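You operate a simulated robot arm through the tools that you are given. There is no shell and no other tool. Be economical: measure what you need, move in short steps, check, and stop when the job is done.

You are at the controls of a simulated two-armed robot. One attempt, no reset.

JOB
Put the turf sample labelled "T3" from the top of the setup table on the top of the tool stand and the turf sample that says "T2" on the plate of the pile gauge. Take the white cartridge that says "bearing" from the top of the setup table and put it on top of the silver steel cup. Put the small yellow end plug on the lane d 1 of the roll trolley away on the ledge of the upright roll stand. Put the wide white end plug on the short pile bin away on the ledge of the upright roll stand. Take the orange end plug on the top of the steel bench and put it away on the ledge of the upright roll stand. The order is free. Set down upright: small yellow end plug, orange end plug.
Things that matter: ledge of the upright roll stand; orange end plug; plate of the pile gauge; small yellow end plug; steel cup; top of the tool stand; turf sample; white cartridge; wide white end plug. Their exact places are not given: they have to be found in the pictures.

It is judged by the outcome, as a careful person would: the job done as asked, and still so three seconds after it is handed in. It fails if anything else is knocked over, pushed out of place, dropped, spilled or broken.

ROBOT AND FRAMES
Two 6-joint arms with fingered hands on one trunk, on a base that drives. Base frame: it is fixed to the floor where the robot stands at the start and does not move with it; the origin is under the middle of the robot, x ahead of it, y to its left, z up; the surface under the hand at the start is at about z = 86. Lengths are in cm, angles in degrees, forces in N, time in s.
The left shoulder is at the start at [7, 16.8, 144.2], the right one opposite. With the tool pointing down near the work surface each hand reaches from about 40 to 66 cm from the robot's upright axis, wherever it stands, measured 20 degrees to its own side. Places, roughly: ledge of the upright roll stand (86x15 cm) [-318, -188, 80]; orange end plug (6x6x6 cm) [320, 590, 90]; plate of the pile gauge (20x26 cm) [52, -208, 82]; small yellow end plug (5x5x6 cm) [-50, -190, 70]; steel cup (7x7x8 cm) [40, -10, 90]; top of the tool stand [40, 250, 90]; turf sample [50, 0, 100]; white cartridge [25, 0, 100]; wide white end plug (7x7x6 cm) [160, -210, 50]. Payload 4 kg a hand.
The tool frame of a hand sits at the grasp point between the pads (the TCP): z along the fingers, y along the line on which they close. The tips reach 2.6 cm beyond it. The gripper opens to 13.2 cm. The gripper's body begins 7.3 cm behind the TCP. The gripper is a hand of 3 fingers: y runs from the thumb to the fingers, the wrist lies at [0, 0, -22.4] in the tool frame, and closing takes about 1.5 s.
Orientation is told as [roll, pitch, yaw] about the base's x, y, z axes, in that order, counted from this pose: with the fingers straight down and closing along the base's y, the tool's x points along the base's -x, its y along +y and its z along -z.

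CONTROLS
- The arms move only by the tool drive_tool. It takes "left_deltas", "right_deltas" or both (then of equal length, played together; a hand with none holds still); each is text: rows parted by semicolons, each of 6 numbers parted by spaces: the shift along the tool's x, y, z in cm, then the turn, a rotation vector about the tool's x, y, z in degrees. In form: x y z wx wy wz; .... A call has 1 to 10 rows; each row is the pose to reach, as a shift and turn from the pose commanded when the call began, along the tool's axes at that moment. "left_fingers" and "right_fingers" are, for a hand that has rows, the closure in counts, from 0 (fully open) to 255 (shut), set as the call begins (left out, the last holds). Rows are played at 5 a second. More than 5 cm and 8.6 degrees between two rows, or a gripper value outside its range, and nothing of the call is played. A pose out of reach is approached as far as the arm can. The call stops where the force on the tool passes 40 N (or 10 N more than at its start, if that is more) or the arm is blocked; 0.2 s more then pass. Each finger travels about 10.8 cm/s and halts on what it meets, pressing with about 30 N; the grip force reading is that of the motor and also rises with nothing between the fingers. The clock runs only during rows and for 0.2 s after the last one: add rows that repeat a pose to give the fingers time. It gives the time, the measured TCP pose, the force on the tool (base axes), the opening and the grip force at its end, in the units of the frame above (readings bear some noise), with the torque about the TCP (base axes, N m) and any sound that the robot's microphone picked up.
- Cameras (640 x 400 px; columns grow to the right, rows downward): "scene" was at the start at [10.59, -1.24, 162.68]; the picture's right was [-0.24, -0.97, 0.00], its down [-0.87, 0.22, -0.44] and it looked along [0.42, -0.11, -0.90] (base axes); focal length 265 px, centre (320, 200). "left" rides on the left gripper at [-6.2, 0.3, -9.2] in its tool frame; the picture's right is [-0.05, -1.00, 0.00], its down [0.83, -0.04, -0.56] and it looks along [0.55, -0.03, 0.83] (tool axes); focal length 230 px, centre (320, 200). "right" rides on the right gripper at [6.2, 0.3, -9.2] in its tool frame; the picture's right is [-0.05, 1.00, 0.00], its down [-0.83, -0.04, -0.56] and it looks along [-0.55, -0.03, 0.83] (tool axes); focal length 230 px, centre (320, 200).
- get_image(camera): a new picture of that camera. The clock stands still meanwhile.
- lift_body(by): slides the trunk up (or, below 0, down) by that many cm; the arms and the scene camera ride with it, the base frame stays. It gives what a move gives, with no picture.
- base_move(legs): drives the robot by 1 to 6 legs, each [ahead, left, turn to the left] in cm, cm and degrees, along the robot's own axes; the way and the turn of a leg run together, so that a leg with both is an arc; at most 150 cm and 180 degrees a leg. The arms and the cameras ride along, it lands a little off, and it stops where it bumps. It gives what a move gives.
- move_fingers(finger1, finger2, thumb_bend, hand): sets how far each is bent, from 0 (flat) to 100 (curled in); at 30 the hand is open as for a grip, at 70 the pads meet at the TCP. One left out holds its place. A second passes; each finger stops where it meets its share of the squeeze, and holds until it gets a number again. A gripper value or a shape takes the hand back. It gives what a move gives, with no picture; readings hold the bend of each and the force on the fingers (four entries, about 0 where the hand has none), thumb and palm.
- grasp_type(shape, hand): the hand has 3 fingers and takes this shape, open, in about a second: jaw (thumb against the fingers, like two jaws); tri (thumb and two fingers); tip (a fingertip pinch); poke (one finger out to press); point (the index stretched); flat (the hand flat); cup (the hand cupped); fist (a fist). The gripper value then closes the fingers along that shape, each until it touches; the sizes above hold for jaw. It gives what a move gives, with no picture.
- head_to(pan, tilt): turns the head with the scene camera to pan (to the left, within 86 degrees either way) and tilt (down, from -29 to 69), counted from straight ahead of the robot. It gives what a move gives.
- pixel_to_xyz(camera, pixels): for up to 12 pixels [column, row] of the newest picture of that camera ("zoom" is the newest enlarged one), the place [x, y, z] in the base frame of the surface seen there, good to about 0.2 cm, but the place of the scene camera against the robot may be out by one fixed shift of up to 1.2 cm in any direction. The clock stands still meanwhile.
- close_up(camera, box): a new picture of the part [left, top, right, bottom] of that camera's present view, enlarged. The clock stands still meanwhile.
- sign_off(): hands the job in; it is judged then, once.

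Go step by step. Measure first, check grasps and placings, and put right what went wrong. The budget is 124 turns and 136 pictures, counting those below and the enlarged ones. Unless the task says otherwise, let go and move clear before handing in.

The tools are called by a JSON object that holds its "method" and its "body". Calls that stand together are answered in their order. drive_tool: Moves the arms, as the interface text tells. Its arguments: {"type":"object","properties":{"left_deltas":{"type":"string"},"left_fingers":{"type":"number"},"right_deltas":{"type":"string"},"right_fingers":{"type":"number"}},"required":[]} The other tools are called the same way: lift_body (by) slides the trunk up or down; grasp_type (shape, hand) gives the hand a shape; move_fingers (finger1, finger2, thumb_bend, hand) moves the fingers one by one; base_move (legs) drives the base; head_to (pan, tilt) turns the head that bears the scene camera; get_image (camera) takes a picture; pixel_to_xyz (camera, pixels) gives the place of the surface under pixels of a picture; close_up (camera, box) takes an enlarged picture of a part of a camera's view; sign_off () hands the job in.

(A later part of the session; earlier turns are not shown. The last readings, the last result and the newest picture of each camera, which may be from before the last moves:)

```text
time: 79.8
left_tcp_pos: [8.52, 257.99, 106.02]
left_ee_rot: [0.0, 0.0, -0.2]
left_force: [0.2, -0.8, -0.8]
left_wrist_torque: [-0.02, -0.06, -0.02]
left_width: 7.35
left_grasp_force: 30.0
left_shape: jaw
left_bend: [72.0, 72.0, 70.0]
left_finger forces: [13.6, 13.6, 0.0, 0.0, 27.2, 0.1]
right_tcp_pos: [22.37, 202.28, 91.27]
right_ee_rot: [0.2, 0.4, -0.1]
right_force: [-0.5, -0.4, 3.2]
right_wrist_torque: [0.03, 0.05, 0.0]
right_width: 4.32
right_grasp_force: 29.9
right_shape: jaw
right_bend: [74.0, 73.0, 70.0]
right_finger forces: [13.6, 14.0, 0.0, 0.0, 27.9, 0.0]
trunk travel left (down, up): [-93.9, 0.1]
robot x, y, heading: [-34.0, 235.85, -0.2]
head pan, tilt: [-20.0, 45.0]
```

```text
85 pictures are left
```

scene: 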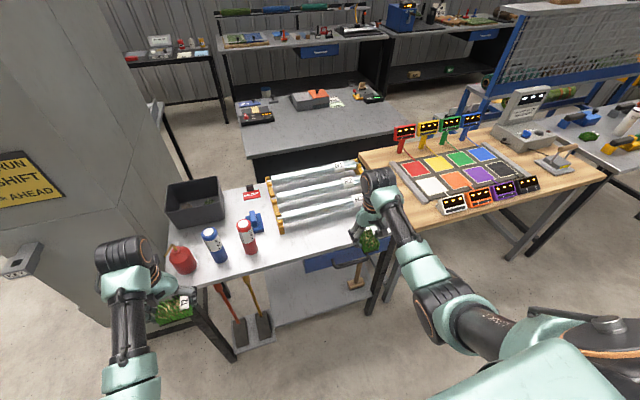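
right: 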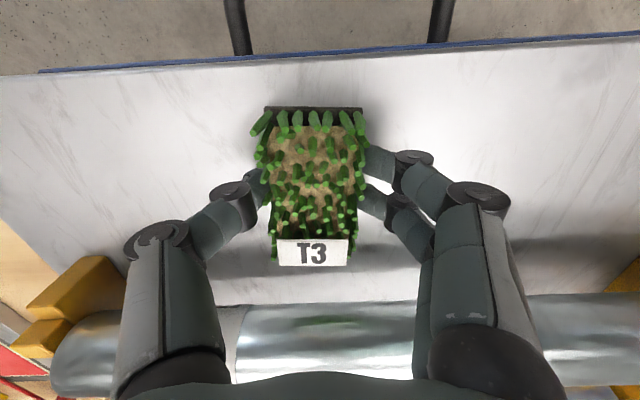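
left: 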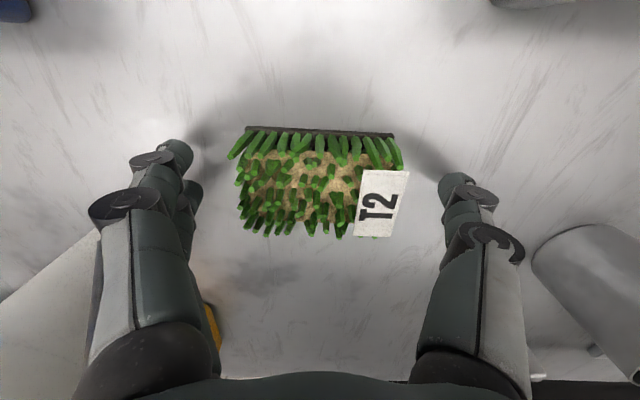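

T3 rests on the stand (force +3 N). Open and rise.

{"method": "drive_tool", "body": {"right_deltas": "0 0 0 0 0 0; 0 0 0 0 0 0; 0 0 0 0 0 0; 0 0 0 0 0 0; 0 0 -2 0 0 0; 0 0 -6 0 0 0; 0 0 -10 0 0 0; 0 0 -13.5 0 0 0; 0 0 -13.5 0 0 0", "right_fingers": 0}}

{"method": "get_image", "body": {"camera": "right"}}

{"method": "head_to", "body": {"pan": 60, "tilt": 20}}

{"method": "get_image", "body": {"camera": "scene"}}

```text
time: 81.8
left_tcp_pos: [8.53, 258.05, 105.96]
left_ee_rot: [0.0, 0.0, -0.2]
left_force: [-0.3, -0.1, -1.2]
left_wrist_torque: [-0.01, 0.02, -0.01]
left_width: 7.32
left_grasp_force: 29.6
left_shape: jaw
left_bend: [72.0, 72.0, 70.0]
left_finger forces: [13.6, 13.6, 0.0, 0.0, 27.1, 0.0]
right_tcp_pos: [22.23, 202.27, 104.84]
right_ee_rot: [0.2, 0.5, -0.1]
right_force: [-0.7, -0.5, -0.3]
right_wrist_torque: [0.0, -0.02, -0.01]
right_width: 13.19
right_grasp_force: 0.1
right_shape: jaw
right_bend: [30.0, 30.0, 30.0]
right_finger forces: [0.1, 0.0, 0.1, 0.1, 0.0, 0.0]
trunk travel left (down, up): [-93.9, 0.1]
robot x, y, heading: [-33.91, 236.19, -0.3]
head pan, tilt: [-20.0, 45.0]
```

```text
84 pictures are left
```

right: 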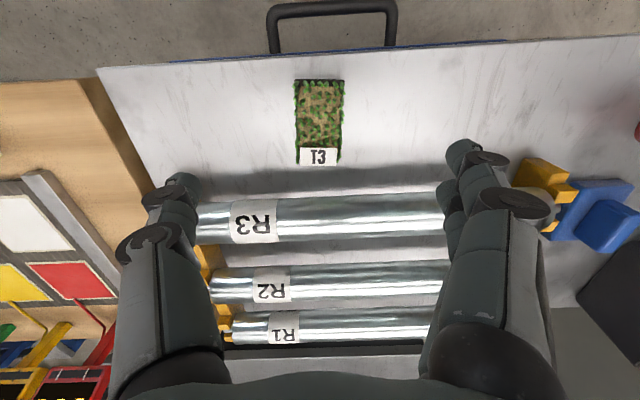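

```text
time: 83.3
left_tcp_pos: [8.63, 258.22, 105.88]
left_ee_rot: [-0.1, -0.1, -0.1]
left_force: [-0.2, 0.3, -1.2]
left_wrist_torque: [0.0, 0.01, 0.0]
left_width: 7.33
left_grasp_force: 29.9
left_shape: jaw
left_bend: [72.0, 72.0, 70.0]
left_finger forces: [13.6, 13.6, 0.0, 0.1, 27.2, 0.1]
right_tcp_pos: [22.22, 202.12, 104.74]
right_ee_rot: [0.2, 0.5, -0.1]
right_force: [0.3, -0.5, -0.4]
right_wrist_torque: [-0.01, -0.02, 0.01]
right_width: 13.19
right_grasp_force: 0.1
right_shape: jaw
right_bend: [30.0, 30.0, 30.0]
right_finger forces: [0.1, 0.0, 0.0, 0.0, 0.0, 0.0]
trunk travel left (down, up): [-93.9, 0.1]
robot x, y, heading: [-33.66, 235.79, 0.2]
head pan, tilt: [60.0, 20.0]
```

```text
83 pictures are left
```

scene: 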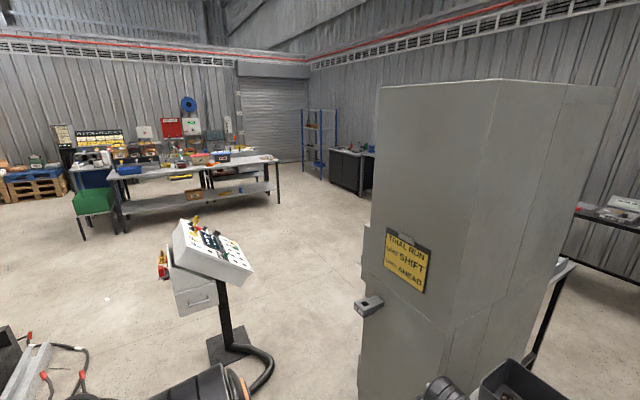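

T3 is standing clear on the stand. Now plan the way to the steel bench: measure console, cabinet and far benches.

{"method": "pixel_to_xyz", "body": {"camera": "scene", "pixels": [[228, 352], [265, 370], [200, 262], [250, 272], [365, 302], [370, 390], [280, 205], [360, 196], [330, 180], [370, 255], [480, 340], [120, 234]]}}

{"method": "close_up", "body": {"camera": "scene", "box": [240, 90, 400, 210]}}

```text
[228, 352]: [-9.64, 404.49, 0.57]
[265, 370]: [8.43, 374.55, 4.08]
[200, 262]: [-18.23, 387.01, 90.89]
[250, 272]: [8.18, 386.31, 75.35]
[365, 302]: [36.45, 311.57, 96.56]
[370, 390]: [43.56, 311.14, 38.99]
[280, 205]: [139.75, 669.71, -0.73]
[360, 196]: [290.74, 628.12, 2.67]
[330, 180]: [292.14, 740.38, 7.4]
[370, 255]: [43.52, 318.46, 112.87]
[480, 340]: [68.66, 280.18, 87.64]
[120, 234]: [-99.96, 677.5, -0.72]
```

```text
3.33 times, centred on (320, 150) of scene
```

zoom: 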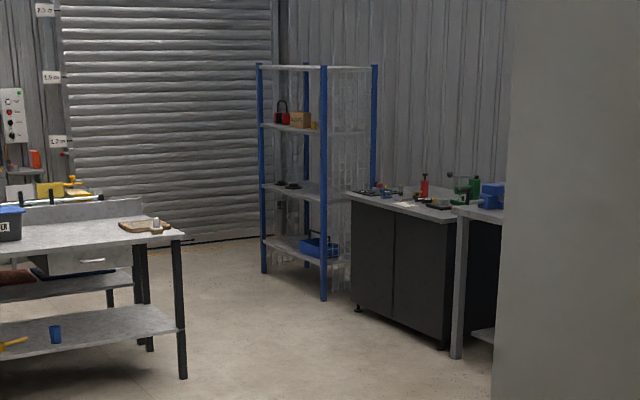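

The console blocks the middle with a hose on the floor; I look further left to find the drive path.

{"method": "head_to", "body": {"pan": 85, "tilt": 35}}

{"method": "get_image", "body": {"camera": "scene"}}

{"method": "pixel_to_xyz", "body": {"camera": "scene", "pixels": [[320, 200], [200, 200], [100, 250], [400, 200], [440, 230], [440, 300], [480, 260], [40, 300], [250, 280], [300, 130]]}}

```text
time: 84.2
left_tcp_pos: [8.59, 258.04, 105.92]
left_ee_rot: [0.0, -0.1, -0.4]
left_force: [-0.4, -0.1, -0.9]
left_wrist_torque: [0.01, -0.01, -0.03]
left_width: 7.36
left_grasp_force: 29.8
left_shape: jaw
left_bend: [72.0, 72.0, 70.0]
left_finger forces: [13.6, 13.5, 0.0, 0.0, 27.2, 0.1]
right_tcp_pos: [22.32, 202.19, 104.82]
right_ee_rot: [0.1, 0.3, -0.1]
right_force: [0.6, 0.1, 0.1]
right_wrist_torque: [0.0, -0.03, -0.03]
right_width: 13.18
right_grasp_force: 0.1
right_shape: jaw
right_bend: [30.0, 30.0, 30.0]
right_finger forces: [0.0, 0.1, 0.1, 0.0, 0.0, 0.1]
trunk travel left (down, up): [-93.9, 0.1]
robot x, y, heading: [-33.54, 235.71, -0.4]
head pan, tilt: [85.0, 35.0]
```

```text
81 pictures are left
```

scene: 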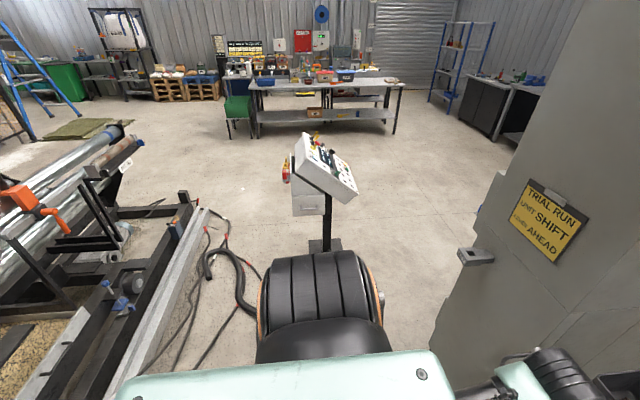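

```text
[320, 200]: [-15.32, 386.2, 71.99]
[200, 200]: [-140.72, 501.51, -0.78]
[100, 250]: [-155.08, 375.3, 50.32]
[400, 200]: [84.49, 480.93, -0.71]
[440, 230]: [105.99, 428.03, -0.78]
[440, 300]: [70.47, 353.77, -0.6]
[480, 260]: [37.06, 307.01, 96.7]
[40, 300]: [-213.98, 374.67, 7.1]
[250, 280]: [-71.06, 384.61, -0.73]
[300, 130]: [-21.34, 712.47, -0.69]
```

There's a hose between robot and console; the free way is between cabinet corner and console. I back up, turn to face +y and measure it from the front.

{"method": "base_move", "body": {"legs": [[-24, 0, 0], [0, 0, 80]]}}

{"method": "head_to", "body": {"pan": -15, "tilt": 35}}

{"method": "get_image", "body": {"camera": "scene"}}

```text
time: 89.3
left_tcp_pos: [-70.94, 282.01, 105.85]
left_ee_rot: [0.1, 0.0, 78.2]
left_force: [0.2, -0.1, -1.8]
left_wrist_torque: [0.03, 0.0, 0.01]
left_width: 7.32
left_grasp_force: 29.5
left_shape: jaw
left_bend: [72.0, 72.0, 70.0]
left_finger forces: [13.6, 13.6, 0.0, 0.0, 27.1, 0.1]
right_tcp_pos: [-13.4, 284.17, 104.83]
right_ee_rot: [0.2, 0.3, 78.3]
right_force: [0.4, 0.8, 0.4]
right_wrist_torque: [0.01, 0.02, -0.01]
right_width: 13.2
right_grasp_force: 0.1
right_shape: jaw
right_bend: [30.0, 30.0, 30.0]
right_finger forces: [0.0, 0.0, 0.1, 0.0, 0.1, 0.0]
trunk travel left (down, up): [-93.9, 0.1]
robot x, y, heading: [-57.68, 235.87, 78.2]
head pan, tilt: [85.0, 35.0]
```

```text
time: 91.1
left_tcp_pos: [-70.88, 282.16, 105.96]
left_ee_rot: [0.1, -0.1, 78.1]
left_force: [-0.3, -0.7, -1.4]
left_wrist_torque: [0.01, 0.01, 0.02]
left_width: 7.33
left_grasp_force: 30.4
left_shape: jaw
left_bend: [72.0, 72.0, 70.0]
left_finger forces: [13.6, 13.6, 0.0, 0.0, 27.1, 0.0]
right_tcp_pos: [-13.43, 284.28, 104.83]
right_ee_rot: [0.2, 0.3, 78.2]
right_force: [0.0, 0.1, 0.0]
right_wrist_torque: [0.04, -0.01, 0.0]
right_width: 13.19
right_grasp_force: 0.0
right_shape: jaw
right_bend: [30.0, 30.0, 30.0]
right_finger forces: [0.0, 0.1, 0.1, 0.1, 0.0, 0.1]
trunk travel left (down, up): [-93.9, 0.1]
robot x, y, heading: [-57.78, 236.31, 78.1]
head pan, tilt: [-15.0, 35.0]
```

```text
80 pictures are left
```

scene: 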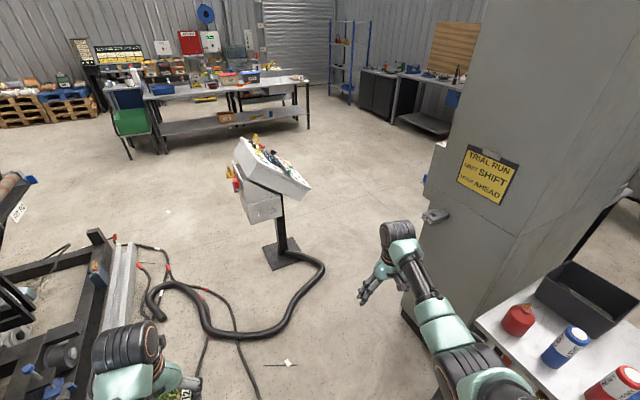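

{"method": "pixel_to_xyz", "body": {"camera": "scene", "pixels": [[323, 270], [308, 192], [300, 262], [425, 216], [428, 180], [405, 310], [440, 145], [412, 250], [400, 330], [250, 335], [300, 300], [405, 210]]}}

{"method": "close_up", "body": {"camera": "scene", "box": [330, 30, 490, 150]}}

```text
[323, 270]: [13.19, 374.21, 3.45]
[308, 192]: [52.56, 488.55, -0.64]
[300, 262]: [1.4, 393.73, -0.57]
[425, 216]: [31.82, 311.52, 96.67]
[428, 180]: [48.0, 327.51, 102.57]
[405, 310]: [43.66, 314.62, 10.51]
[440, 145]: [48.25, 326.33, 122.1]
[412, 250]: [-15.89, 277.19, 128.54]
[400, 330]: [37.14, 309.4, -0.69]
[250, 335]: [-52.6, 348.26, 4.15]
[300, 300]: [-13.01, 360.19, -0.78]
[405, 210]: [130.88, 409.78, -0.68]
```

```text
3.33 times, centred on (410, 90) of scene
```

zoom: 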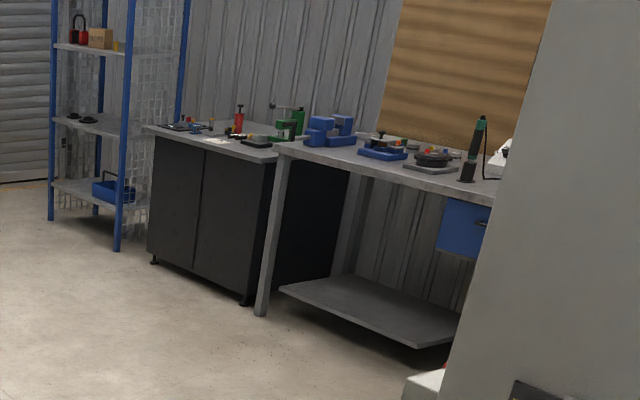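

The gap from cabinet (48,328) to hose (13,374) is about 57 cm. I tuck the right hand inward first and measure how far my arms stick out.

{"method": "drive_tool", "body": {"right_deltas": "1.3 3 0 0 0 0; 2.6 6 0 0 0 0; 4 9.5 0 0 0 0; 4 9.5 0 0 0 0"}}

{"method": "head_to", "body": {"pan": -35, "tilt": 50}}

{"method": "get_image", "body": {"camera": "scene"}}

{"method": "pixel_to_xyz", "body": {"camera": "scene", "pixels": [[320, 200], [400, 300], [420, 330], [460, 340], [500, 360], [540, 380], [380, 250]]}}

```text
time: 92.1
left_tcp_pos: [-70.83, 281.98, 105.97]
left_ee_rot: [0.1, 0.0, 78.1]
left_force: [0.1, 0.3, -1.6]
left_wrist_torque: [0.0, 0.0, 0.02]
left_width: 7.32
left_grasp_force: 30.1
left_shape: jaw
left_bend: [72.0, 72.0, 70.0]
left_finger forces: [13.6, 13.6, 0.0, 0.0, 27.1, 0.0]
right_tcp_pos: [-23.39, 282.36, 104.95]
right_ee_rot: [0.3, 0.5, 78.1]
right_force: [1.2, -0.4, 0.9]
right_wrist_torque: [0.05, 0.0, 0.0]
right_width: 13.18
right_grasp_force: 0.0
right_shape: jaw
right_bend: [30.0, 30.0, 30.0]
right_finger forces: [0.1, 0.1, 0.0, 0.0, 0.0, 0.1]
trunk travel left (down, up): [-93.9, 0.1]
robot x, y, heading: [-57.87, 236.05, 78.2]
head pan, tilt: [-15.0, 35.0]
```

```text
time: 92.9
left_tcp_pos: [-71.04, 281.94, 105.89]
left_ee_rot: [0.1, 0.0, 78.2]
left_force: [0.0, 1.0, -0.8]
left_wrist_torque: [-0.01, -0.02, -0.05]
left_width: 7.32
left_grasp_force: 30.0
left_shape: jaw
left_bend: [72.0, 72.0, 70.0]
left_finger forces: [13.6, 13.6, 0.0, 0.1, 27.1, 0.0]
right_tcp_pos: [-23.32, 282.35, 105.01]
right_ee_rot: [0.1, 0.3, 78.2]
right_force: [0.6, -0.1, 0.1]
right_wrist_torque: [0.0, 0.0, 0.0]
right_width: 13.19
right_grasp_force: 0.1
right_shape: jaw
right_bend: [30.0, 30.0, 30.0]
right_finger forces: [0.0, 0.0, 0.0, 0.0, 0.0, 0.1]
trunk travel left (down, up): [-93.9, 0.1]
robot x, y, heading: [-57.77, 236.18, 78.2]
head pan, tilt: [-35.0, 50.0]
```

```text
78 pictures are left
```

scene: 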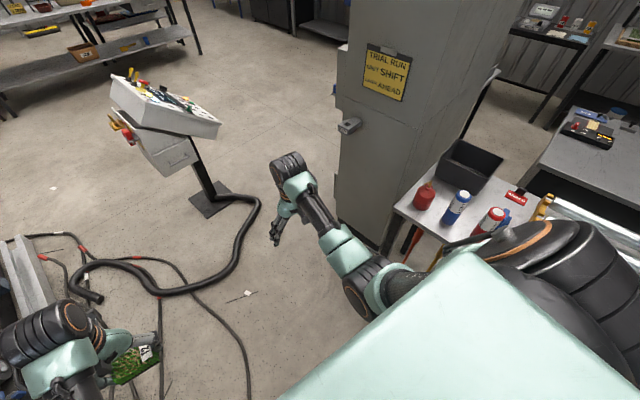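

```text
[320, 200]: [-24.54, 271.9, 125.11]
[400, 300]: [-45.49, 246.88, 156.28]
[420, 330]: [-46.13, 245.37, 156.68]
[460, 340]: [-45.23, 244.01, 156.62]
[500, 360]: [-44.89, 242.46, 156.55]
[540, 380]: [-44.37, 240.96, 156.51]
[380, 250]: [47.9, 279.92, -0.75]
```

{"method": "pixel_to_xyz", "body": {"camera": "scene", "pixels": [[345, 255], [368, 290], [390, 285], [405, 280], [480, 260], [560, 240], [610, 260], [630, 300], [585, 300], [330, 230], [255, 200], [205, 195]]}}

```text
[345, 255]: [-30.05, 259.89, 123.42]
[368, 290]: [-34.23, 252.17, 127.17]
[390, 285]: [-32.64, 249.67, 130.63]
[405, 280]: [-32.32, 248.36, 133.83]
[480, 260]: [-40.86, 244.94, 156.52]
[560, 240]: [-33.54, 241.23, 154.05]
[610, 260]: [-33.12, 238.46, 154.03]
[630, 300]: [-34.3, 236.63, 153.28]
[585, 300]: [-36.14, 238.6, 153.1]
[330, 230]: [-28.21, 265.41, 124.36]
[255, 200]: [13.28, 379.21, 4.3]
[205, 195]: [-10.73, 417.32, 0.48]
```

Arms stay within ~31 cm, base about 23 cm half-width: passable if I go through at 36° with the body turned a little left. First to the entry point.

{"method": "base_move", "body": {"legs": [[60, -11, -20], [0, 0, -12]]}}

{"method": "head_to", "body": {"pan": 0, "tilt": 50}}

{"method": "get_image", "body": {"camera": "scene"}}

```text
time: 97.1
left_tcp_pos: [-11.31, 333.24, 105.88]
left_ee_rot: [0.0, -0.1, 45.5]
left_force: [-0.2, -0.2, -1.3]
left_wrist_torque: [0.01, -0.02, 0.0]
left_width: 7.3
left_grasp_force: 30.2
left_shape: jaw
left_bend: [72.0, 72.0, 70.0]
left_finger forces: [13.6, 13.6, 0.0, 0.0, 27.2, 0.0]
right_tcp_pos: [28.77, 307.93, 105.03]
right_ee_rot: [0.2, 0.5, 45.5]
right_force: [-0.4, 0.1, -0.1]
right_wrist_torque: [-0.03, -0.01, -0.01]
right_width: 13.17
right_grasp_force: 0.0
right_shape: jaw
right_bend: [30.0, 30.0, 30.0]
right_finger forces: [0.0, 0.1, 0.0, 0.1, 0.1, 0.0]
trunk travel left (down, up): [-93.9, 0.1]
robot x, y, heading: [-25.11, 287.59, 45.2]
head pan, tilt: [-35.0, 50.0]
```

```text
time: 98.2
left_tcp_pos: [-11.51, 333.17, 105.92]
left_ee_rot: [0.1, -0.1, 45.5]
left_force: [-0.4, -0.4, -1.9]
left_wrist_torque: [0.0, -0.01, -0.04]
left_width: 7.32
left_grasp_force: 29.7
left_shape: jaw
left_bend: [72.0, 72.0, 70.0]
left_finger forces: [13.6, 13.7, 0.0, 0.0, 27.4, 0.0]
right_tcp_pos: [28.52, 307.82, 104.87]
right_ee_rot: [0.2, 0.4, 45.4]
right_force: [0.1, -0.6, 0.2]
right_wrist_torque: [0.0, 0.0, 0.0]
right_width: 13.19
right_grasp_force: 0.1
right_shape: jaw
right_bend: [30.0, 30.0, 30.0]
right_finger forces: [0.0, 0.0, 0.0, 0.0, 0.1, 0.1]
trunk travel left (down, up): [-93.9, 0.1]
robot x, y, heading: [-24.89, 287.88, 45.3]
head pan, tilt: [0.0, 50.0]
```

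```text
77 pictures are left
```

scene: 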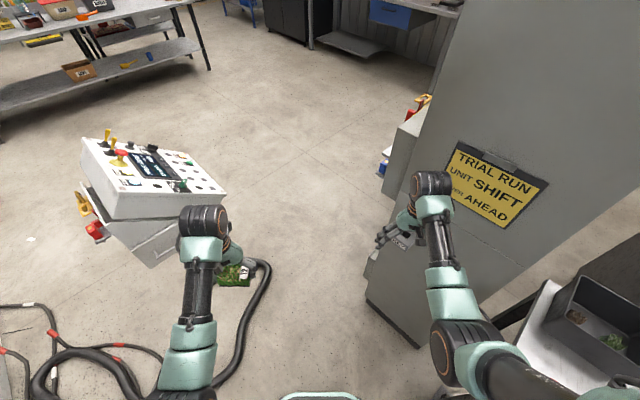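

Something stands beyond the cabinet (pixel (400,140)); measure edges.

{"method": "pixel_to_xyz", "body": {"camera": "scene", "pixels": [[385, 190], [400, 130], [372, 272], [417, 343], [382, 165], [422, 97], [270, 268], [262, 300], [240, 340], [225, 190], [380, 210], [330, 120]]}}

{"method": "close_up", "body": {"camera": "scene", "box": [340, 60, 500, 200]}}

```text
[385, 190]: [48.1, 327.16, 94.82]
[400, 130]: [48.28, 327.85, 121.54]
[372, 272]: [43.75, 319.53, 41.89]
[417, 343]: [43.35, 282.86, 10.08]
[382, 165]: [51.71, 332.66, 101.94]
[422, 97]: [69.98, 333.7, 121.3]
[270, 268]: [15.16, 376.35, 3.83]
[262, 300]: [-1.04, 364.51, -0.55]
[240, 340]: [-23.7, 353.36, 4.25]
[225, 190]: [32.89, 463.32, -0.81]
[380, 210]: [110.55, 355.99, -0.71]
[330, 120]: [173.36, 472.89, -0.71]
```

```text
2.86 times, centred on (420, 130) of scene
```

zoom: 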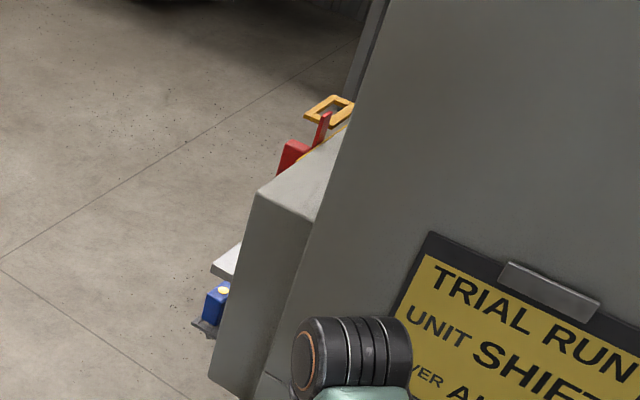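

Tray corner limit (52,334), hose (17,376): centre line through (34.5,355) at 39.8°. Turn 5° left and step onto the line.

{"method": "base_move", "body": {"legs": [[0, 0, 5], [20.6, 9.7, 0]]}}

{"method": "get_image", "body": {"camera": "scene"}}

```text
time: 100.4
left_tcp_pos: [-9.99, 356.36, 106.07]
left_ee_rot: [0.1, -0.1, 50.8]
left_force: [0.1, -0.9, -1.0]
left_wrist_torque: [0.03, 0.02, 0.0]
left_width: 7.29
left_grasp_force: 29.8
left_shape: jaw
left_bend: [72.0, 72.0, 70.0]
left_finger forces: [13.6, 13.7, 0.1, 0.0, 27.2, 0.1]
right_tcp_pos: [32.4, 334.86, 105.12]
right_ee_rot: [0.3, 0.2, 50.7]
right_force: [0.4, 0.5, -0.1]
right_wrist_torque: [-0.01, 0.0, 0.03]
right_width: 13.17
right_grasp_force: 0.0
right_shape: jaw
right_bend: [30.0, 30.0, 30.0]
right_finger forces: [0.0, 0.0, 0.0, 0.1, 0.0, 0.0]
trunk travel left (down, up): [-93.9, 0.1]
robot x, y, heading: [-19.45, 309.64, 50.6]
head pan, tilt: [0.0, 50.0]
```

```text
75 pictures are left
```

scene: 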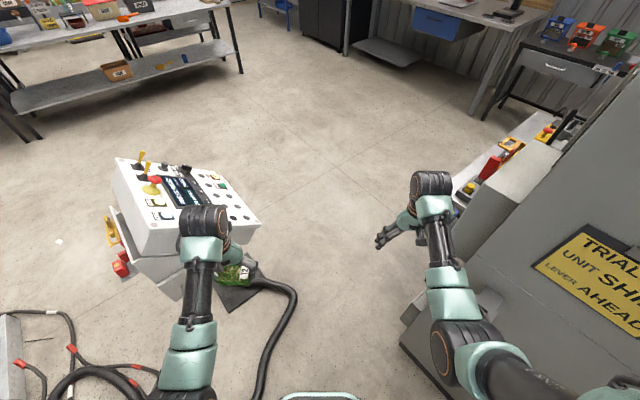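

{"method": "pixel_to_xyz", "body": {"camera": "scene", "pixels": [[259, 224], [215, 165], [240, 200], [295, 295], [290, 330], [455, 180], [462, 190], [405, 345], [415, 320], [540, 120], [143, 155]]}}

```text
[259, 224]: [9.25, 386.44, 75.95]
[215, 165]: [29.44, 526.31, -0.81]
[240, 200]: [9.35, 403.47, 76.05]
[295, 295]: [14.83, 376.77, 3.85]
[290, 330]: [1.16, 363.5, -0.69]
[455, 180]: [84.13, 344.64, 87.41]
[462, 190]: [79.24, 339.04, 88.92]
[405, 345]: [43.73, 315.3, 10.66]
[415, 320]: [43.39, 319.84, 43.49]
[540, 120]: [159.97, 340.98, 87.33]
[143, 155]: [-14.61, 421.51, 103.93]
```

Clearances look right and I'm on the line. Pass through 130 cm.

{"method": "base_move", "body": {"legs": [[60, -11.4, 0], [68, -13, 0]]}}

{"method": "get_image", "body": {"camera": "scene"}}

```text
time: 107.2
left_tcp_pos: [89.27, 439.89, 105.87]
left_ee_rot: [0.0, -0.2, 51.1]
left_force: [0.6, -0.5, -1.1]
left_wrist_torque: [0.03, -0.02, -0.03]
left_width: 7.33
left_grasp_force: 30.3
left_shape: jaw
left_bend: [72.0, 72.0, 70.0]
left_finger forces: [13.6, 13.5, 0.0, 0.0, 27.0, 0.0]
right_tcp_pos: [131.58, 418.55, 105.04]
right_ee_rot: [0.2, 0.4, 51.2]
right_force: [-0.5, 0.0, -0.6]
right_wrist_torque: [0.03, -0.01, 0.0]
right_width: 13.19
right_grasp_force: 0.0
right_shape: jaw
right_bend: [30.0, 30.0, 30.0]
right_finger forces: [0.0, 0.0, 0.1, 0.0, 0.0, 0.0]
trunk travel left (down, up): [-93.9, 0.1]
robot x, y, heading: [80.19, 393.28, 51.3]
head pan, tilt: [0.0, 50.0]
```

```text
74 pictures are left
```

scene: 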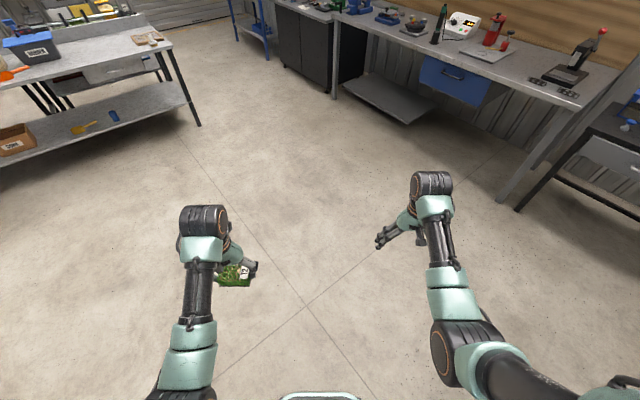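

Through the gap. Now look at the steel bench for the orange plug.

{"method": "head_to", "body": {"pan": -10, "tilt": 22}}

{"method": "get_image", "body": {"camera": "scene"}}

{"method": "close_up", "body": {"camera": "scene", "box": [240, 90, 480, 240]}}

```text
time: 108.1
left_tcp_pos: [89.41, 439.9, 105.86]
left_ee_rot: [0.0, 0.0, 51.2]
left_force: [0.1, 0.3, -1.2]
left_wrist_torque: [0.03, -0.02, 0.0]
left_width: 7.3
left_grasp_force: 30.3
left_shape: jaw
left_bend: [72.0, 72.0, 70.0]
left_finger forces: [13.6, 13.5, 0.1, 0.1, 27.1, 0.0]
right_tcp_pos: [131.92, 418.74, 104.92]
right_ee_rot: [0.3, 0.6, 51.2]
right_force: [-0.5, 0.0, -0.1]
right_wrist_torque: [0.01, 0.0, 0.0]
right_width: 13.19
right_grasp_force: 0.1
right_shape: jaw
right_bend: [30.0, 30.0, 30.0]
right_finger forces: [0.1, 0.1, 0.1, 0.1, 0.0, 0.1]
trunk travel left (down, up): [-93.9, 0.1]
robot x, y, heading: [80.09, 393.27, 51.1]
head pan, tilt: [-10.0, 22.0]
```

```text
73 pictures are left
```

scene: 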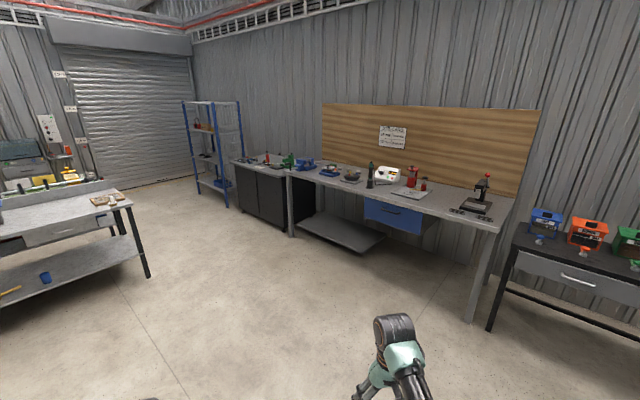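

```text
2.67 times, centred on (360, 165) of scene
```

zoom: 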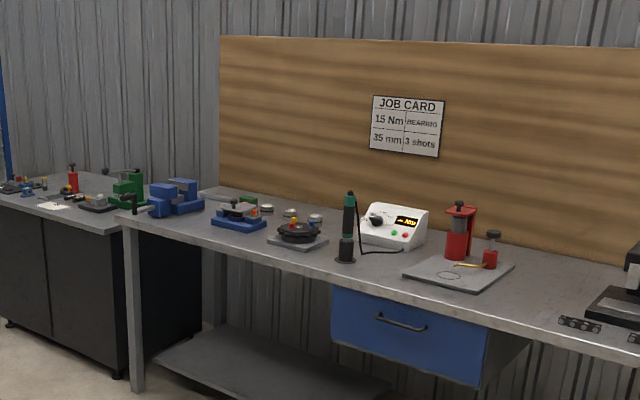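

{"method": "pixel_to_xyz", "body": {"camera": "zoom", "pixels": [[294, 226], [240, 212], [130, 215], [175, 205], [70, 195], [50, 205], [460, 275], [580, 325], [345, 260], [265, 207], [315, 217], [110, 200]]}}

{"method": "close_up", "body": {"camera": "scene", "box": [225, 145, 305, 195]}}

{"method": "close_up", "body": {"camera": "scene", "box": [300, 150, 380, 200]}}

```text
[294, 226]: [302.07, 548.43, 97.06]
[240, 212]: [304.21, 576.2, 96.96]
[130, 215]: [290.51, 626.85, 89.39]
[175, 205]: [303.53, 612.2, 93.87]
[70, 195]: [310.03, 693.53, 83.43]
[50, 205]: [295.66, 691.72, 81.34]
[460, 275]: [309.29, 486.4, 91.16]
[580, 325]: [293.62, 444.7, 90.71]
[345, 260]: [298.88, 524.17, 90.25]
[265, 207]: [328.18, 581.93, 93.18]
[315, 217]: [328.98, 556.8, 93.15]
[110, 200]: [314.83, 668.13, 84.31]
```

```text
8.00 times, centred on (265, 170) of scene
```

zoom: 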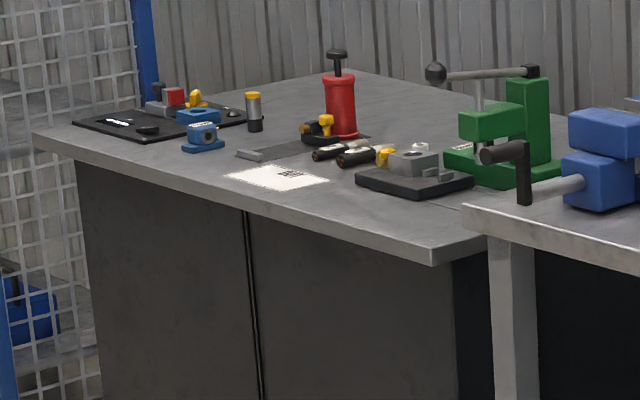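

```text
8.00 times, centred on (340, 175) of scene
```

zoom: 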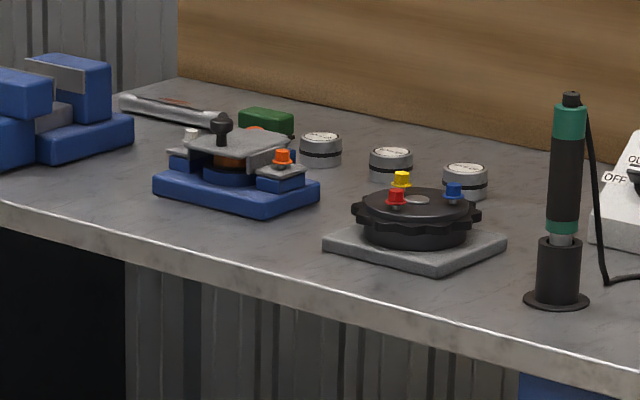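

The orange plug seems hidden behind the blue fixture (~(315,585)). Drive up to the bench to look down on it.

{"method": "base_move", "body": {"legs": [[125, 6, 0], [125, 7, 0], [0, 0, -51]]}}

{"method": "head_to", "body": {"pan": -10, "tilt": 35}}

{"method": "get_image", "body": {"camera": "scene"}}

```text
time: 122.7
left_tcp_pos: [269.36, 621.14, 106.02]
left_ee_rot: [0.0, -0.1, 0.8]
left_force: [-0.1, 0.2, -1.1]
left_wrist_torque: [-0.03, 0.02, 0.01]
left_width: 7.31
left_grasp_force: 30.1
left_shape: jaw
left_bend: [72.0, 72.0, 70.0]
left_finger forces: [13.5, 13.5, 0.0, 0.0, 27.1, 0.1]
right_tcp_pos: [280.12, 574.87, 105.04]
right_ee_rot: [0.3, 0.6, 1.0]
right_force: [0.7, -0.6, -0.3]
right_wrist_torque: [0.02, -0.03, 0.02]
right_width: 13.19
right_grasp_force: 0.0
right_shape: jaw
right_bend: [30.0, 30.0, 30.0]
right_finger forces: [0.0, 0.0, 0.1, 0.0, 0.0, 0.0]
trunk travel left (down, up): [-93.9, 0.1]
robot x, y, heading: [227.32, 598.09, 1.0]
head pan, tilt: [-10.0, 22.0]
```

```text
time: 123.5
left_tcp_pos: [269.28, 620.96, 105.92]
left_ee_rot: [0.0, -0.1, 0.9]
left_force: [-0.1, 0.2, -1.7]
left_wrist_torque: [0.03, 0.02, 0.02]
left_width: 7.32
left_grasp_force: 29.8
left_shape: jaw
left_bend: [72.0, 72.0, 70.0]
left_finger forces: [13.5, 13.5, 0.1, 0.1, 27.2, 0.0]
right_tcp_pos: [280.27, 574.81, 105.06]
right_ee_rot: [0.3, 0.4, 1.0]
right_force: [-0.1, -0.5, -0.5]
right_wrist_torque: [0.02, 0.02, 0.0]
right_width: 13.2
right_grasp_force: 0.1
right_shape: jaw
right_bend: [30.0, 30.0, 30.0]
right_finger forces: [0.0, 0.0, 0.0, 0.0, 0.1, 0.0]
trunk travel left (down, up): [-93.9, 0.1]
robot x, y, heading: [227.43, 597.69, 0.9]
head pan, tilt: [-10.0, 35.0]
```

```text
69 pictures are left
```

scene: 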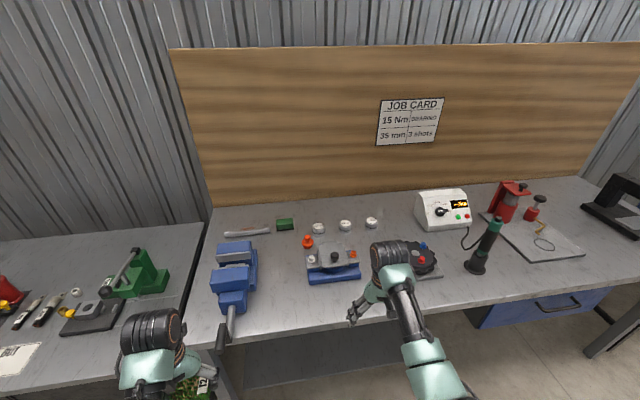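

Orange plug is visible at about (307,241), behind the blue fixture. Zoom and measure.

{"method": "close_up", "body": {"camera": "scene", "box": [260, 205, 400, 295]}}

{"method": "pixel_to_xyz", "body": {"camera": "scene", "pixels": [[307, 240], [307, 236], [303, 241], [312, 241], [307, 246], [318, 255], [352, 254], [285, 226], [319, 227], [255, 260], [336, 257], [235, 295]]}}

{"method": "get_image", "body": {"camera": "right"}}

```text
4.44 times, centred on (330, 250) of scene
```

zoom: 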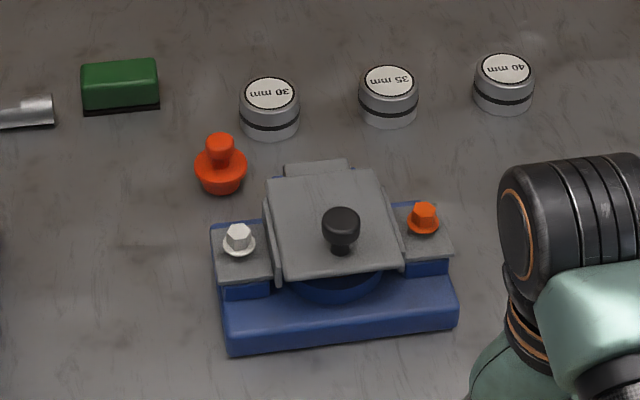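

```text
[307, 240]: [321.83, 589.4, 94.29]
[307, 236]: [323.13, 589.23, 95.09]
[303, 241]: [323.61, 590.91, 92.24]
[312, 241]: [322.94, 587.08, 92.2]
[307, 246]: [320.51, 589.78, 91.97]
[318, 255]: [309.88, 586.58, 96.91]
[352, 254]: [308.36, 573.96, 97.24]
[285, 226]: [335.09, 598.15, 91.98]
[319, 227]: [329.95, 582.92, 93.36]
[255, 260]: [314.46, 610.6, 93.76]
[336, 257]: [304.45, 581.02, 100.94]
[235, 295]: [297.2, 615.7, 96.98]
```

```text
67 pictures are left
```

right: 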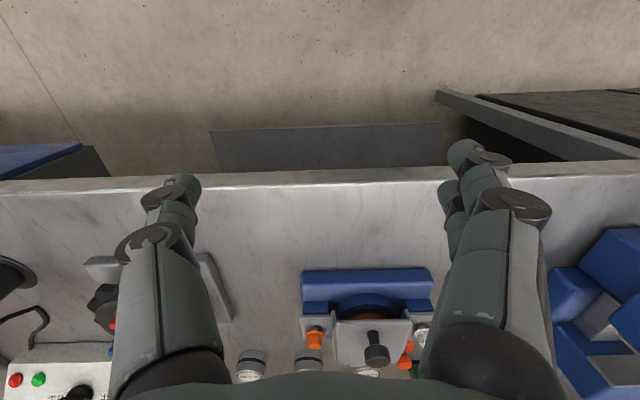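

Plug centre ≈(322.3,589.3), flange+knob, z 90.4–96. Check the green press lever before shifting the left hand that way.

{"method": "pixel_to_xyz", "body": {"camera": "scene", "pixels": [[133, 252], [115, 285], [150, 275], [235, 250], [236, 275], [228, 330], [105, 310], [75, 295]]}}

```text
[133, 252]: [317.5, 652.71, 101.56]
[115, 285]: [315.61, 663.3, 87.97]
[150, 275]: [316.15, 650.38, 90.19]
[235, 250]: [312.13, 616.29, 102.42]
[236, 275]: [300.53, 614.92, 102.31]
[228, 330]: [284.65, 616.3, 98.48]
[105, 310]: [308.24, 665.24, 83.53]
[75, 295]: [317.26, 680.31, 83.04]
```

Route: slide left 15, then forward 35, with the right hand narrowed to clear the fixture knob.

{"method": "drive_tool", "body": {"right_deltas": "0 0 0 0 0 0; 0 0 0 0 0 0; 0 0 0 0 0 0; 0 0 0 0 0 0", "right_fingers": 75}}

{"method": "base_move", "body": {"legs": [[0, 15.2, 0], [35, -0.3, -0.9]]}}

{"method": "get_image", "body": {"camera": "right"}}

```text
time: 124.5
left_tcp_pos: [269.36, 621.04, 105.78]
left_ee_rot: [0.1, -0.2, 0.9]
left_force: [-0.6, 0.1, -1.2]
left_wrist_torque: [0.01, -0.01, 0.01]
left_width: 7.31
left_grasp_force: 29.7
left_shape: jaw
left_bend: [72.0, 72.0, 70.0]
left_finger forces: [13.5, 13.5, 0.0, 0.0, 27.0, 0.1]
right_tcp_pos: [280.08, 574.79, 104.9]
right_ee_rot: [0.1, 0.4, 1.1]
right_force: [0.3, 0.4, 0.1]
right_wrist_torque: [-0.02, -0.01, -0.01]
right_width: 9.36
right_grasp_force: 0.1
right_shape: jaw
right_bend: [67.0, 67.0, 64.0]
right_finger forces: [0.0, 0.0, 0.0, 0.0, 0.0, 0.0]
trunk travel left (down, up): [-93.9, 0.1]
robot x, y, heading: [226.86, 598.27, 0.9]
head pan, tilt: [-10.0, 35.0]
```

```text
time: 127.7
left_tcp_pos: [303.94, 635.35, 106.01]
left_ee_rot: [0.0, -0.1, -0.2]
left_force: [-1.0, -0.4, -1.4]
left_wrist_torque: [0.0, 0.04, -0.02]
left_width: 7.33
left_grasp_force: 29.5
left_shape: jaw
left_bend: [72.0, 72.0, 70.0]
left_finger forces: [13.6, 13.7, 0.0, 0.0, 27.2, 0.0]
right_tcp_pos: [313.9, 588.93, 105.03]
right_ee_rot: [0.2, 0.3, -0.2]
right_force: [0.5, 0.0, 0.0]
right_wrist_torque: [0.0, -0.01, 0.03]
right_width: 9.35
right_grasp_force: 0.0
right_shape: jaw
right_bend: [67.0, 67.0, 64.0]
right_finger forces: [0.0, 0.0, 0.0, 0.0, 0.0, 0.0]
trunk travel left (down, up): [-93.9, 0.1]
robot x, y, heading: [261.69, 613.19, -0.1]
head pan, tilt: [-10.0, 35.0]
```

```text
66 pictures are left
```

right: 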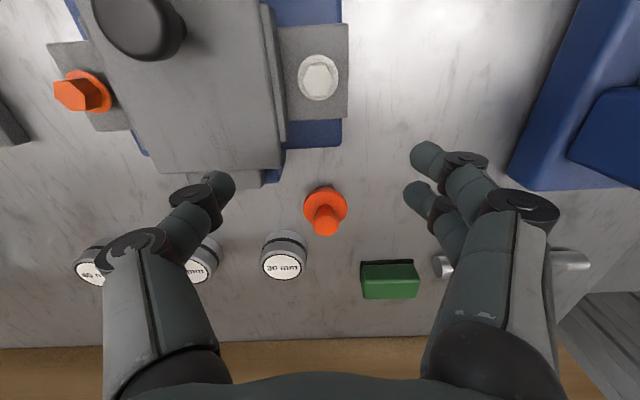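

{"method": "pixel_to_xyz", "body": {"camera": "right", "pixels": [[326, 218], [306, 205], [347, 205], [325, 188], [325, 197], [327, 232], [265, 245], [282, 235], [262, 180], [285, 150], [365, 265], [380, 220]]}}

{"method": "close_up", "body": {"camera": "right", "box": [250, 160, 400, 254]}}

```text
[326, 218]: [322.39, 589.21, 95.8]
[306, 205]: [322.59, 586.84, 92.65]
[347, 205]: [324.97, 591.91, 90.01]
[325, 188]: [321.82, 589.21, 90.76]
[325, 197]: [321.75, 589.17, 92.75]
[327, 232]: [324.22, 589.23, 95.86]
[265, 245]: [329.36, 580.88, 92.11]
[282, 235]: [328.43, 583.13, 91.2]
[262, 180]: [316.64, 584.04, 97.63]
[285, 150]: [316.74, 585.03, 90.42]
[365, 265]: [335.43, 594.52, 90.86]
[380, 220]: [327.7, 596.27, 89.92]
```

```text
4.26 times, centred on (325, 207) of right
```

zoom: 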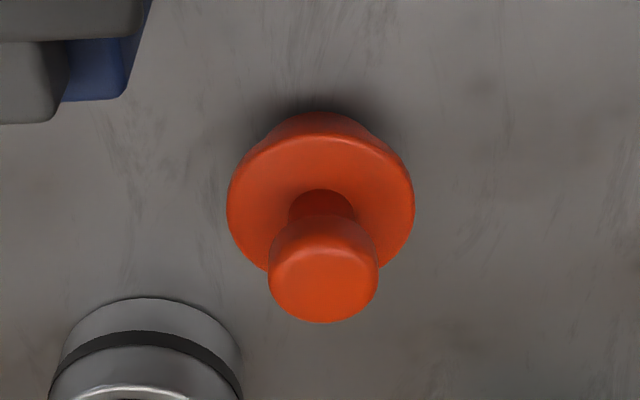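

Plug centre (323.2,589.25); I'll grip the knob (z 93.3–95.9) with TCP at 95.5. Extend and lower.

{"method": "drive_tool", "body": {"right_deltas": "-3 0.1 0 0 0 0; -6 0.2 0 0 0 0; -9.3 0.3 0 0 0 0; -9.3 0.3 3 0 0 0; -9.3 0.3 6 0 0 0; -9.3 0.3 8 0 0 0; -9.3 0.3 9.4 0 0 0; -9.3 0.3 9.4 0 0 0"}}

{"method": "get_image", "body": {"camera": "right"}}

```text
time: 129.5
left_tcp_pos: [304.25, 635.32, 105.93]
left_ee_rot: [0.0, -0.1, -0.2]
left_force: [0.7, -0.4, -1.4]
left_wrist_torque: [0.01, -0.01, 0.04]
left_width: 7.31
left_grasp_force: 29.8
left_shape: jaw
left_bend: [72.0, 72.0, 70.0]
left_finger forces: [13.6, 13.6, 0.0, 0.0, 27.1, 0.0]
right_tcp_pos: [323.3, 589.26, 95.84]
right_ee_rot: [0.2, 0.4, -0.1]
right_force: [-0.1, 0.7, 0.0]
right_wrist_torque: [-0.02, 0.0, 0.03]
right_width: 9.37
right_grasp_force: 0.1
right_shape: jaw
right_bend: [67.0, 67.0, 64.0]
right_finger forces: [0.1, 0.1, 0.1, 0.0, 0.0, 0.0]
trunk travel left (down, up): [-93.9, 0.1]
robot x, y, heading: [261.83, 613.14, -0.2]
head pan, tilt: [-10.0, 35.0]
```

```text
64 pictures are left
```

right: 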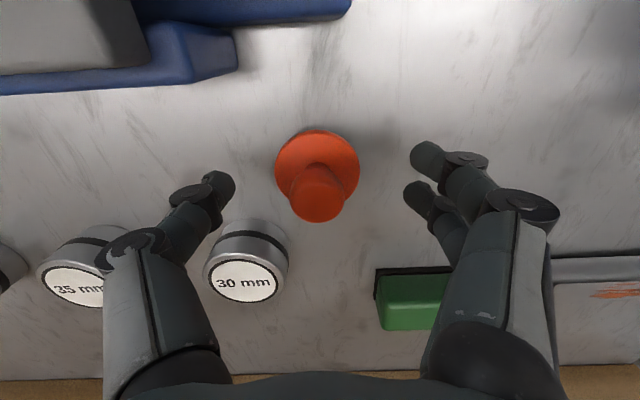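

Aligned over the knob. Lower 0.3 and close.

{"method": "drive_tool", "body": {"right_deltas": "0 0 0.3 0 0 0; 0 0 0.3 0 0 0; 0 0 0.3 0 0 0; 0 0 0.3 0 0 0; 0 0 0.3 0 0 0; 0 0 0.3 0 0 0; 0 0 0.3 0 0 0", "right_fingers": 255}}

{"method": "get_image", "body": {"camera": "right"}}

```text
time: 131.1
left_tcp_pos: [304.15, 635.34, 106.05]
left_ee_rot: [0.0, -0.1, -0.2]
left_force: [-0.7, -0.4, -1.5]
left_wrist_torque: [0.01, -0.02, 0.02]
left_width: 7.33
left_grasp_force: 30.4
left_shape: jaw
left_bend: [72.0, 72.0, 70.0]
left_finger forces: [13.6, 13.7, 0.0, 0.1, 27.1, 0.0]
right_tcp_pos: [323.22, 589.17, 95.29]
right_ee_rot: [0.2, 0.5, -0.1]
right_force: [0.5, -0.2, 0.7]
right_wrist_torque: [-0.02, 0.03, -0.01]
right_width: 2.98
right_grasp_force: 30.0
right_shape: jaw
right_bend: [72.0, 73.0, 70.0]
right_finger forces: [13.2, 12.2, 0.1, 0.0, 25.3, 0.0]
trunk travel left (down, up): [-93.9, 0.1]
robot x, y, heading: [261.44, 613.19, -0.1]
head pan, tilt: [-10.0, 35.0]
```

```text
63 pictures are left
```

right: 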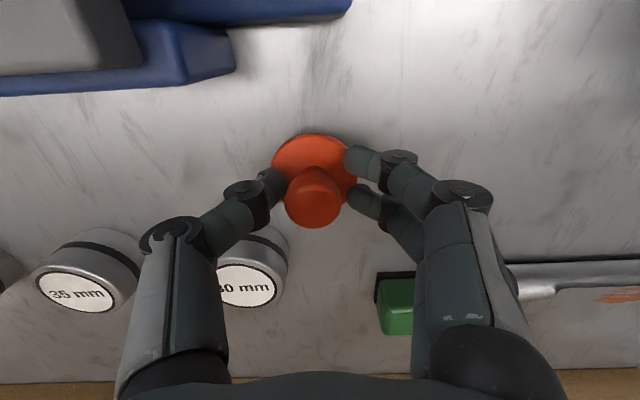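

Gripped at width 3. Lift and check.

{"method": "drive_tool", "body": {"right_deltas": "0 0 -1.5 0 0 0; 0 0 -4 0 0 0; 0 0 -7 0 0 0; 0 0 -9.5 0 0 0; 0 0 -9.5 0 0 0"}}

{"method": "get_image", "body": {"camera": "right"}}

```text
time: 132.3
left_tcp_pos: [304.19, 635.37, 105.87]
left_ee_rot: [-0.1, -0.1, -0.2]
left_force: [-0.5, 0.4, -2.1]
left_wrist_torque: [-0.01, -0.01, 0.02]
left_width: 7.3
left_grasp_force: 30.0
left_shape: jaw
left_bend: [72.0, 72.0, 70.0]
left_finger forces: [13.5, 13.6, 0.0, 0.0, 27.2, 0.1]
right_tcp_pos: [323.23, 588.99, 104.84]
right_ee_rot: [0.2, 0.5, -0.2]
right_force: [0.1, 0.2, -0.4]
right_wrist_torque: [-0.02, -0.03, -0.01]
right_width: 3.01
right_grasp_force: 30.2
right_shape: jaw
right_bend: [72.0, 73.0, 70.0]
right_finger forces: [13.4, 12.1, 0.1, 0.0, 25.2, 0.0]
trunk travel left (down, up): [-93.9, 0.1]
robot x, y, heading: [261.63, 613.14, -0.3]
head pan, tilt: [-10.0, 35.0]
```

```text
62 pictures are left
```

right: 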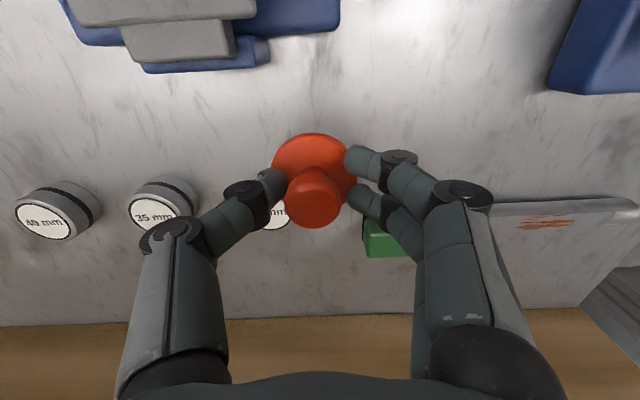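

Held cleanly. Raise a bit more, back away, fold the hand to its travel pose, turn and retrace the way to the gap entrance.

{"method": "drive_tool", "body": {"right_deltas": "0 0 -1.5 0 0 0; 0 0 -2.5 0 0 0; 0 0 -2.5 0 0 0"}}

{"method": "base_move", "body": {"legs": [[-37, 0, 0]]}}

{"method": "drive_tool", "body": {"right_deltas": "3 0 0.5 0 0 0; 6 0 1.5 0 0 0; 9 -0.2 2.5 0 0 0; 9 -0.2 2.5 0 0 0"}}

{"method": "base_move", "body": {"legs": [[0, 0, 50.9], [-131, -13.4, 0], [-129, -13.4, 0]]}}

```text
time: 133.1
left_tcp_pos: [304.22, 635.37, 105.96]
left_ee_rot: [0.0, 0.1, -0.1]
left_force: [0.3, 0.2, -1.9]
left_wrist_torque: [-0.01, 0.0, -0.01]
left_width: 7.32
left_grasp_force: 30.5
left_shape: jaw
left_bend: [72.0, 72.0, 70.0]
left_finger forces: [13.6, 13.6, 0.0, 0.0, 27.1, 0.0]
right_tcp_pos: [323.43, 589.08, 107.28]
right_ee_rot: [0.2, 0.5, -0.1]
right_force: [-0.4, 0.1, -0.2]
right_wrist_torque: [-0.01, -0.02, 0.01]
right_width: 3.0
right_grasp_force: 30.4
right_shape: jaw
right_bend: [72.0, 73.0, 70.0]
right_finger forces: [13.5, 12.2, 0.0, 0.0, 25.3, 0.0]
trunk travel left (down, up): [-93.9, 0.1]
robot x, y, heading: [261.94, 613.24, -0.2]
head pan, tilt: [-10.0, 35.0]
```

```text
time: 135.5
left_tcp_pos: [267.91, 635.42, 105.93]
left_ee_rot: [0.0, 0.1, -0.3]
left_force: [0.3, -0.4, -1.1]
left_wrist_torque: [0.01, -0.01, 0.01]
left_width: 7.3
left_grasp_force: 30.5
left_shape: jaw
left_bend: [72.0, 72.0, 70.0]
left_finger forces: [13.7, 13.6, 0.0, 0.1, 27.1, 0.0]
right_tcp_pos: [286.97, 589.09, 107.23]
right_ee_rot: [0.2, 0.6, -0.3]
right_force: [0.2, -0.3, -0.7]
right_wrist_torque: [0.02, 0.0, -0.02]
right_width: 3.01
right_grasp_force: 30.0
right_shape: jaw
right_bend: [72.0, 73.0, 70.0]
right_finger forces: [13.4, 12.2, 0.1, 0.0, 25.2, 0.0]
trunk travel left (down, up): [-93.9, 0.1]
robot x, y, heading: [225.3, 613.45, -0.4]
head pan, tilt: [-10.0, 35.0]
```

```text
time: 136.5
left_tcp_pos: [267.73, 635.37, 106.02]
left_ee_rot: [0.0, -0.1, -0.4]
left_force: [0.3, -0.1, 0.0]
left_wrist_torque: [0.0, 0.0, -0.03]
left_width: 7.29
left_grasp_force: 30.1
left_shape: jaw
left_bend: [72.0, 72.0, 70.0]
left_finger forces: [13.6, 13.6, 0.0, 0.1, 27.1, 0.1]
right_tcp_pos: [277.93, 589.01, 105.11]
right_ee_rot: [0.3, 0.5, -0.3]
right_force: [0.1, -0.4, -0.8]
right_wrist_torque: [-0.01, -0.02, 0.01]
right_width: 3.03
right_grasp_force: 30.3
right_shape: jaw
right_bend: [72.0, 73.0, 70.0]
right_finger forces: [13.5, 12.2, 0.0, 0.0, 25.2, 0.0]
trunk travel left (down, up): [-93.9, 0.1]
robot x, y, heading: [225.21, 613.42, -0.3]
head pan, tilt: [-10.0, 35.0]
```

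```text
time: 151.6
left_tcp_pos: [86.85, 444.41, 105.84]
left_ee_rot: [0.1, 0.0, 48.1]
left_force: [-0.6, 0.4, -1.5]
left_wrist_torque: [-0.02, -0.03, 0.0]
left_width: 7.31
left_grasp_force: 29.7
left_shape: jaw
left_bend: [72.0, 72.0, 70.0]
left_finger forces: [13.4, 13.5, 0.1, 0.0, 27.0, 0.0]
right_tcp_pos: [128.53, 421.14, 104.96]
right_ee_rot: [0.2, 0.5, 48.0]
right_force: [0.6, -0.4, -0.1]
right_wrist_torque: [0.01, -0.02, 0.0]
right_width: 1.53
right_grasp_force: 30.5
right_shape: jaw
right_bend: [76.0, 77.0, 75.0]
right_finger forces: [0.0, 0.0, 0.0, 0.0, 0.1, 0.1]
trunk travel left (down, up): [-93.9, 0.1]
robot x, y, heading: [75.11, 398.07, 48.2]
head pan, tilt: [-10.0, 35.0]
```

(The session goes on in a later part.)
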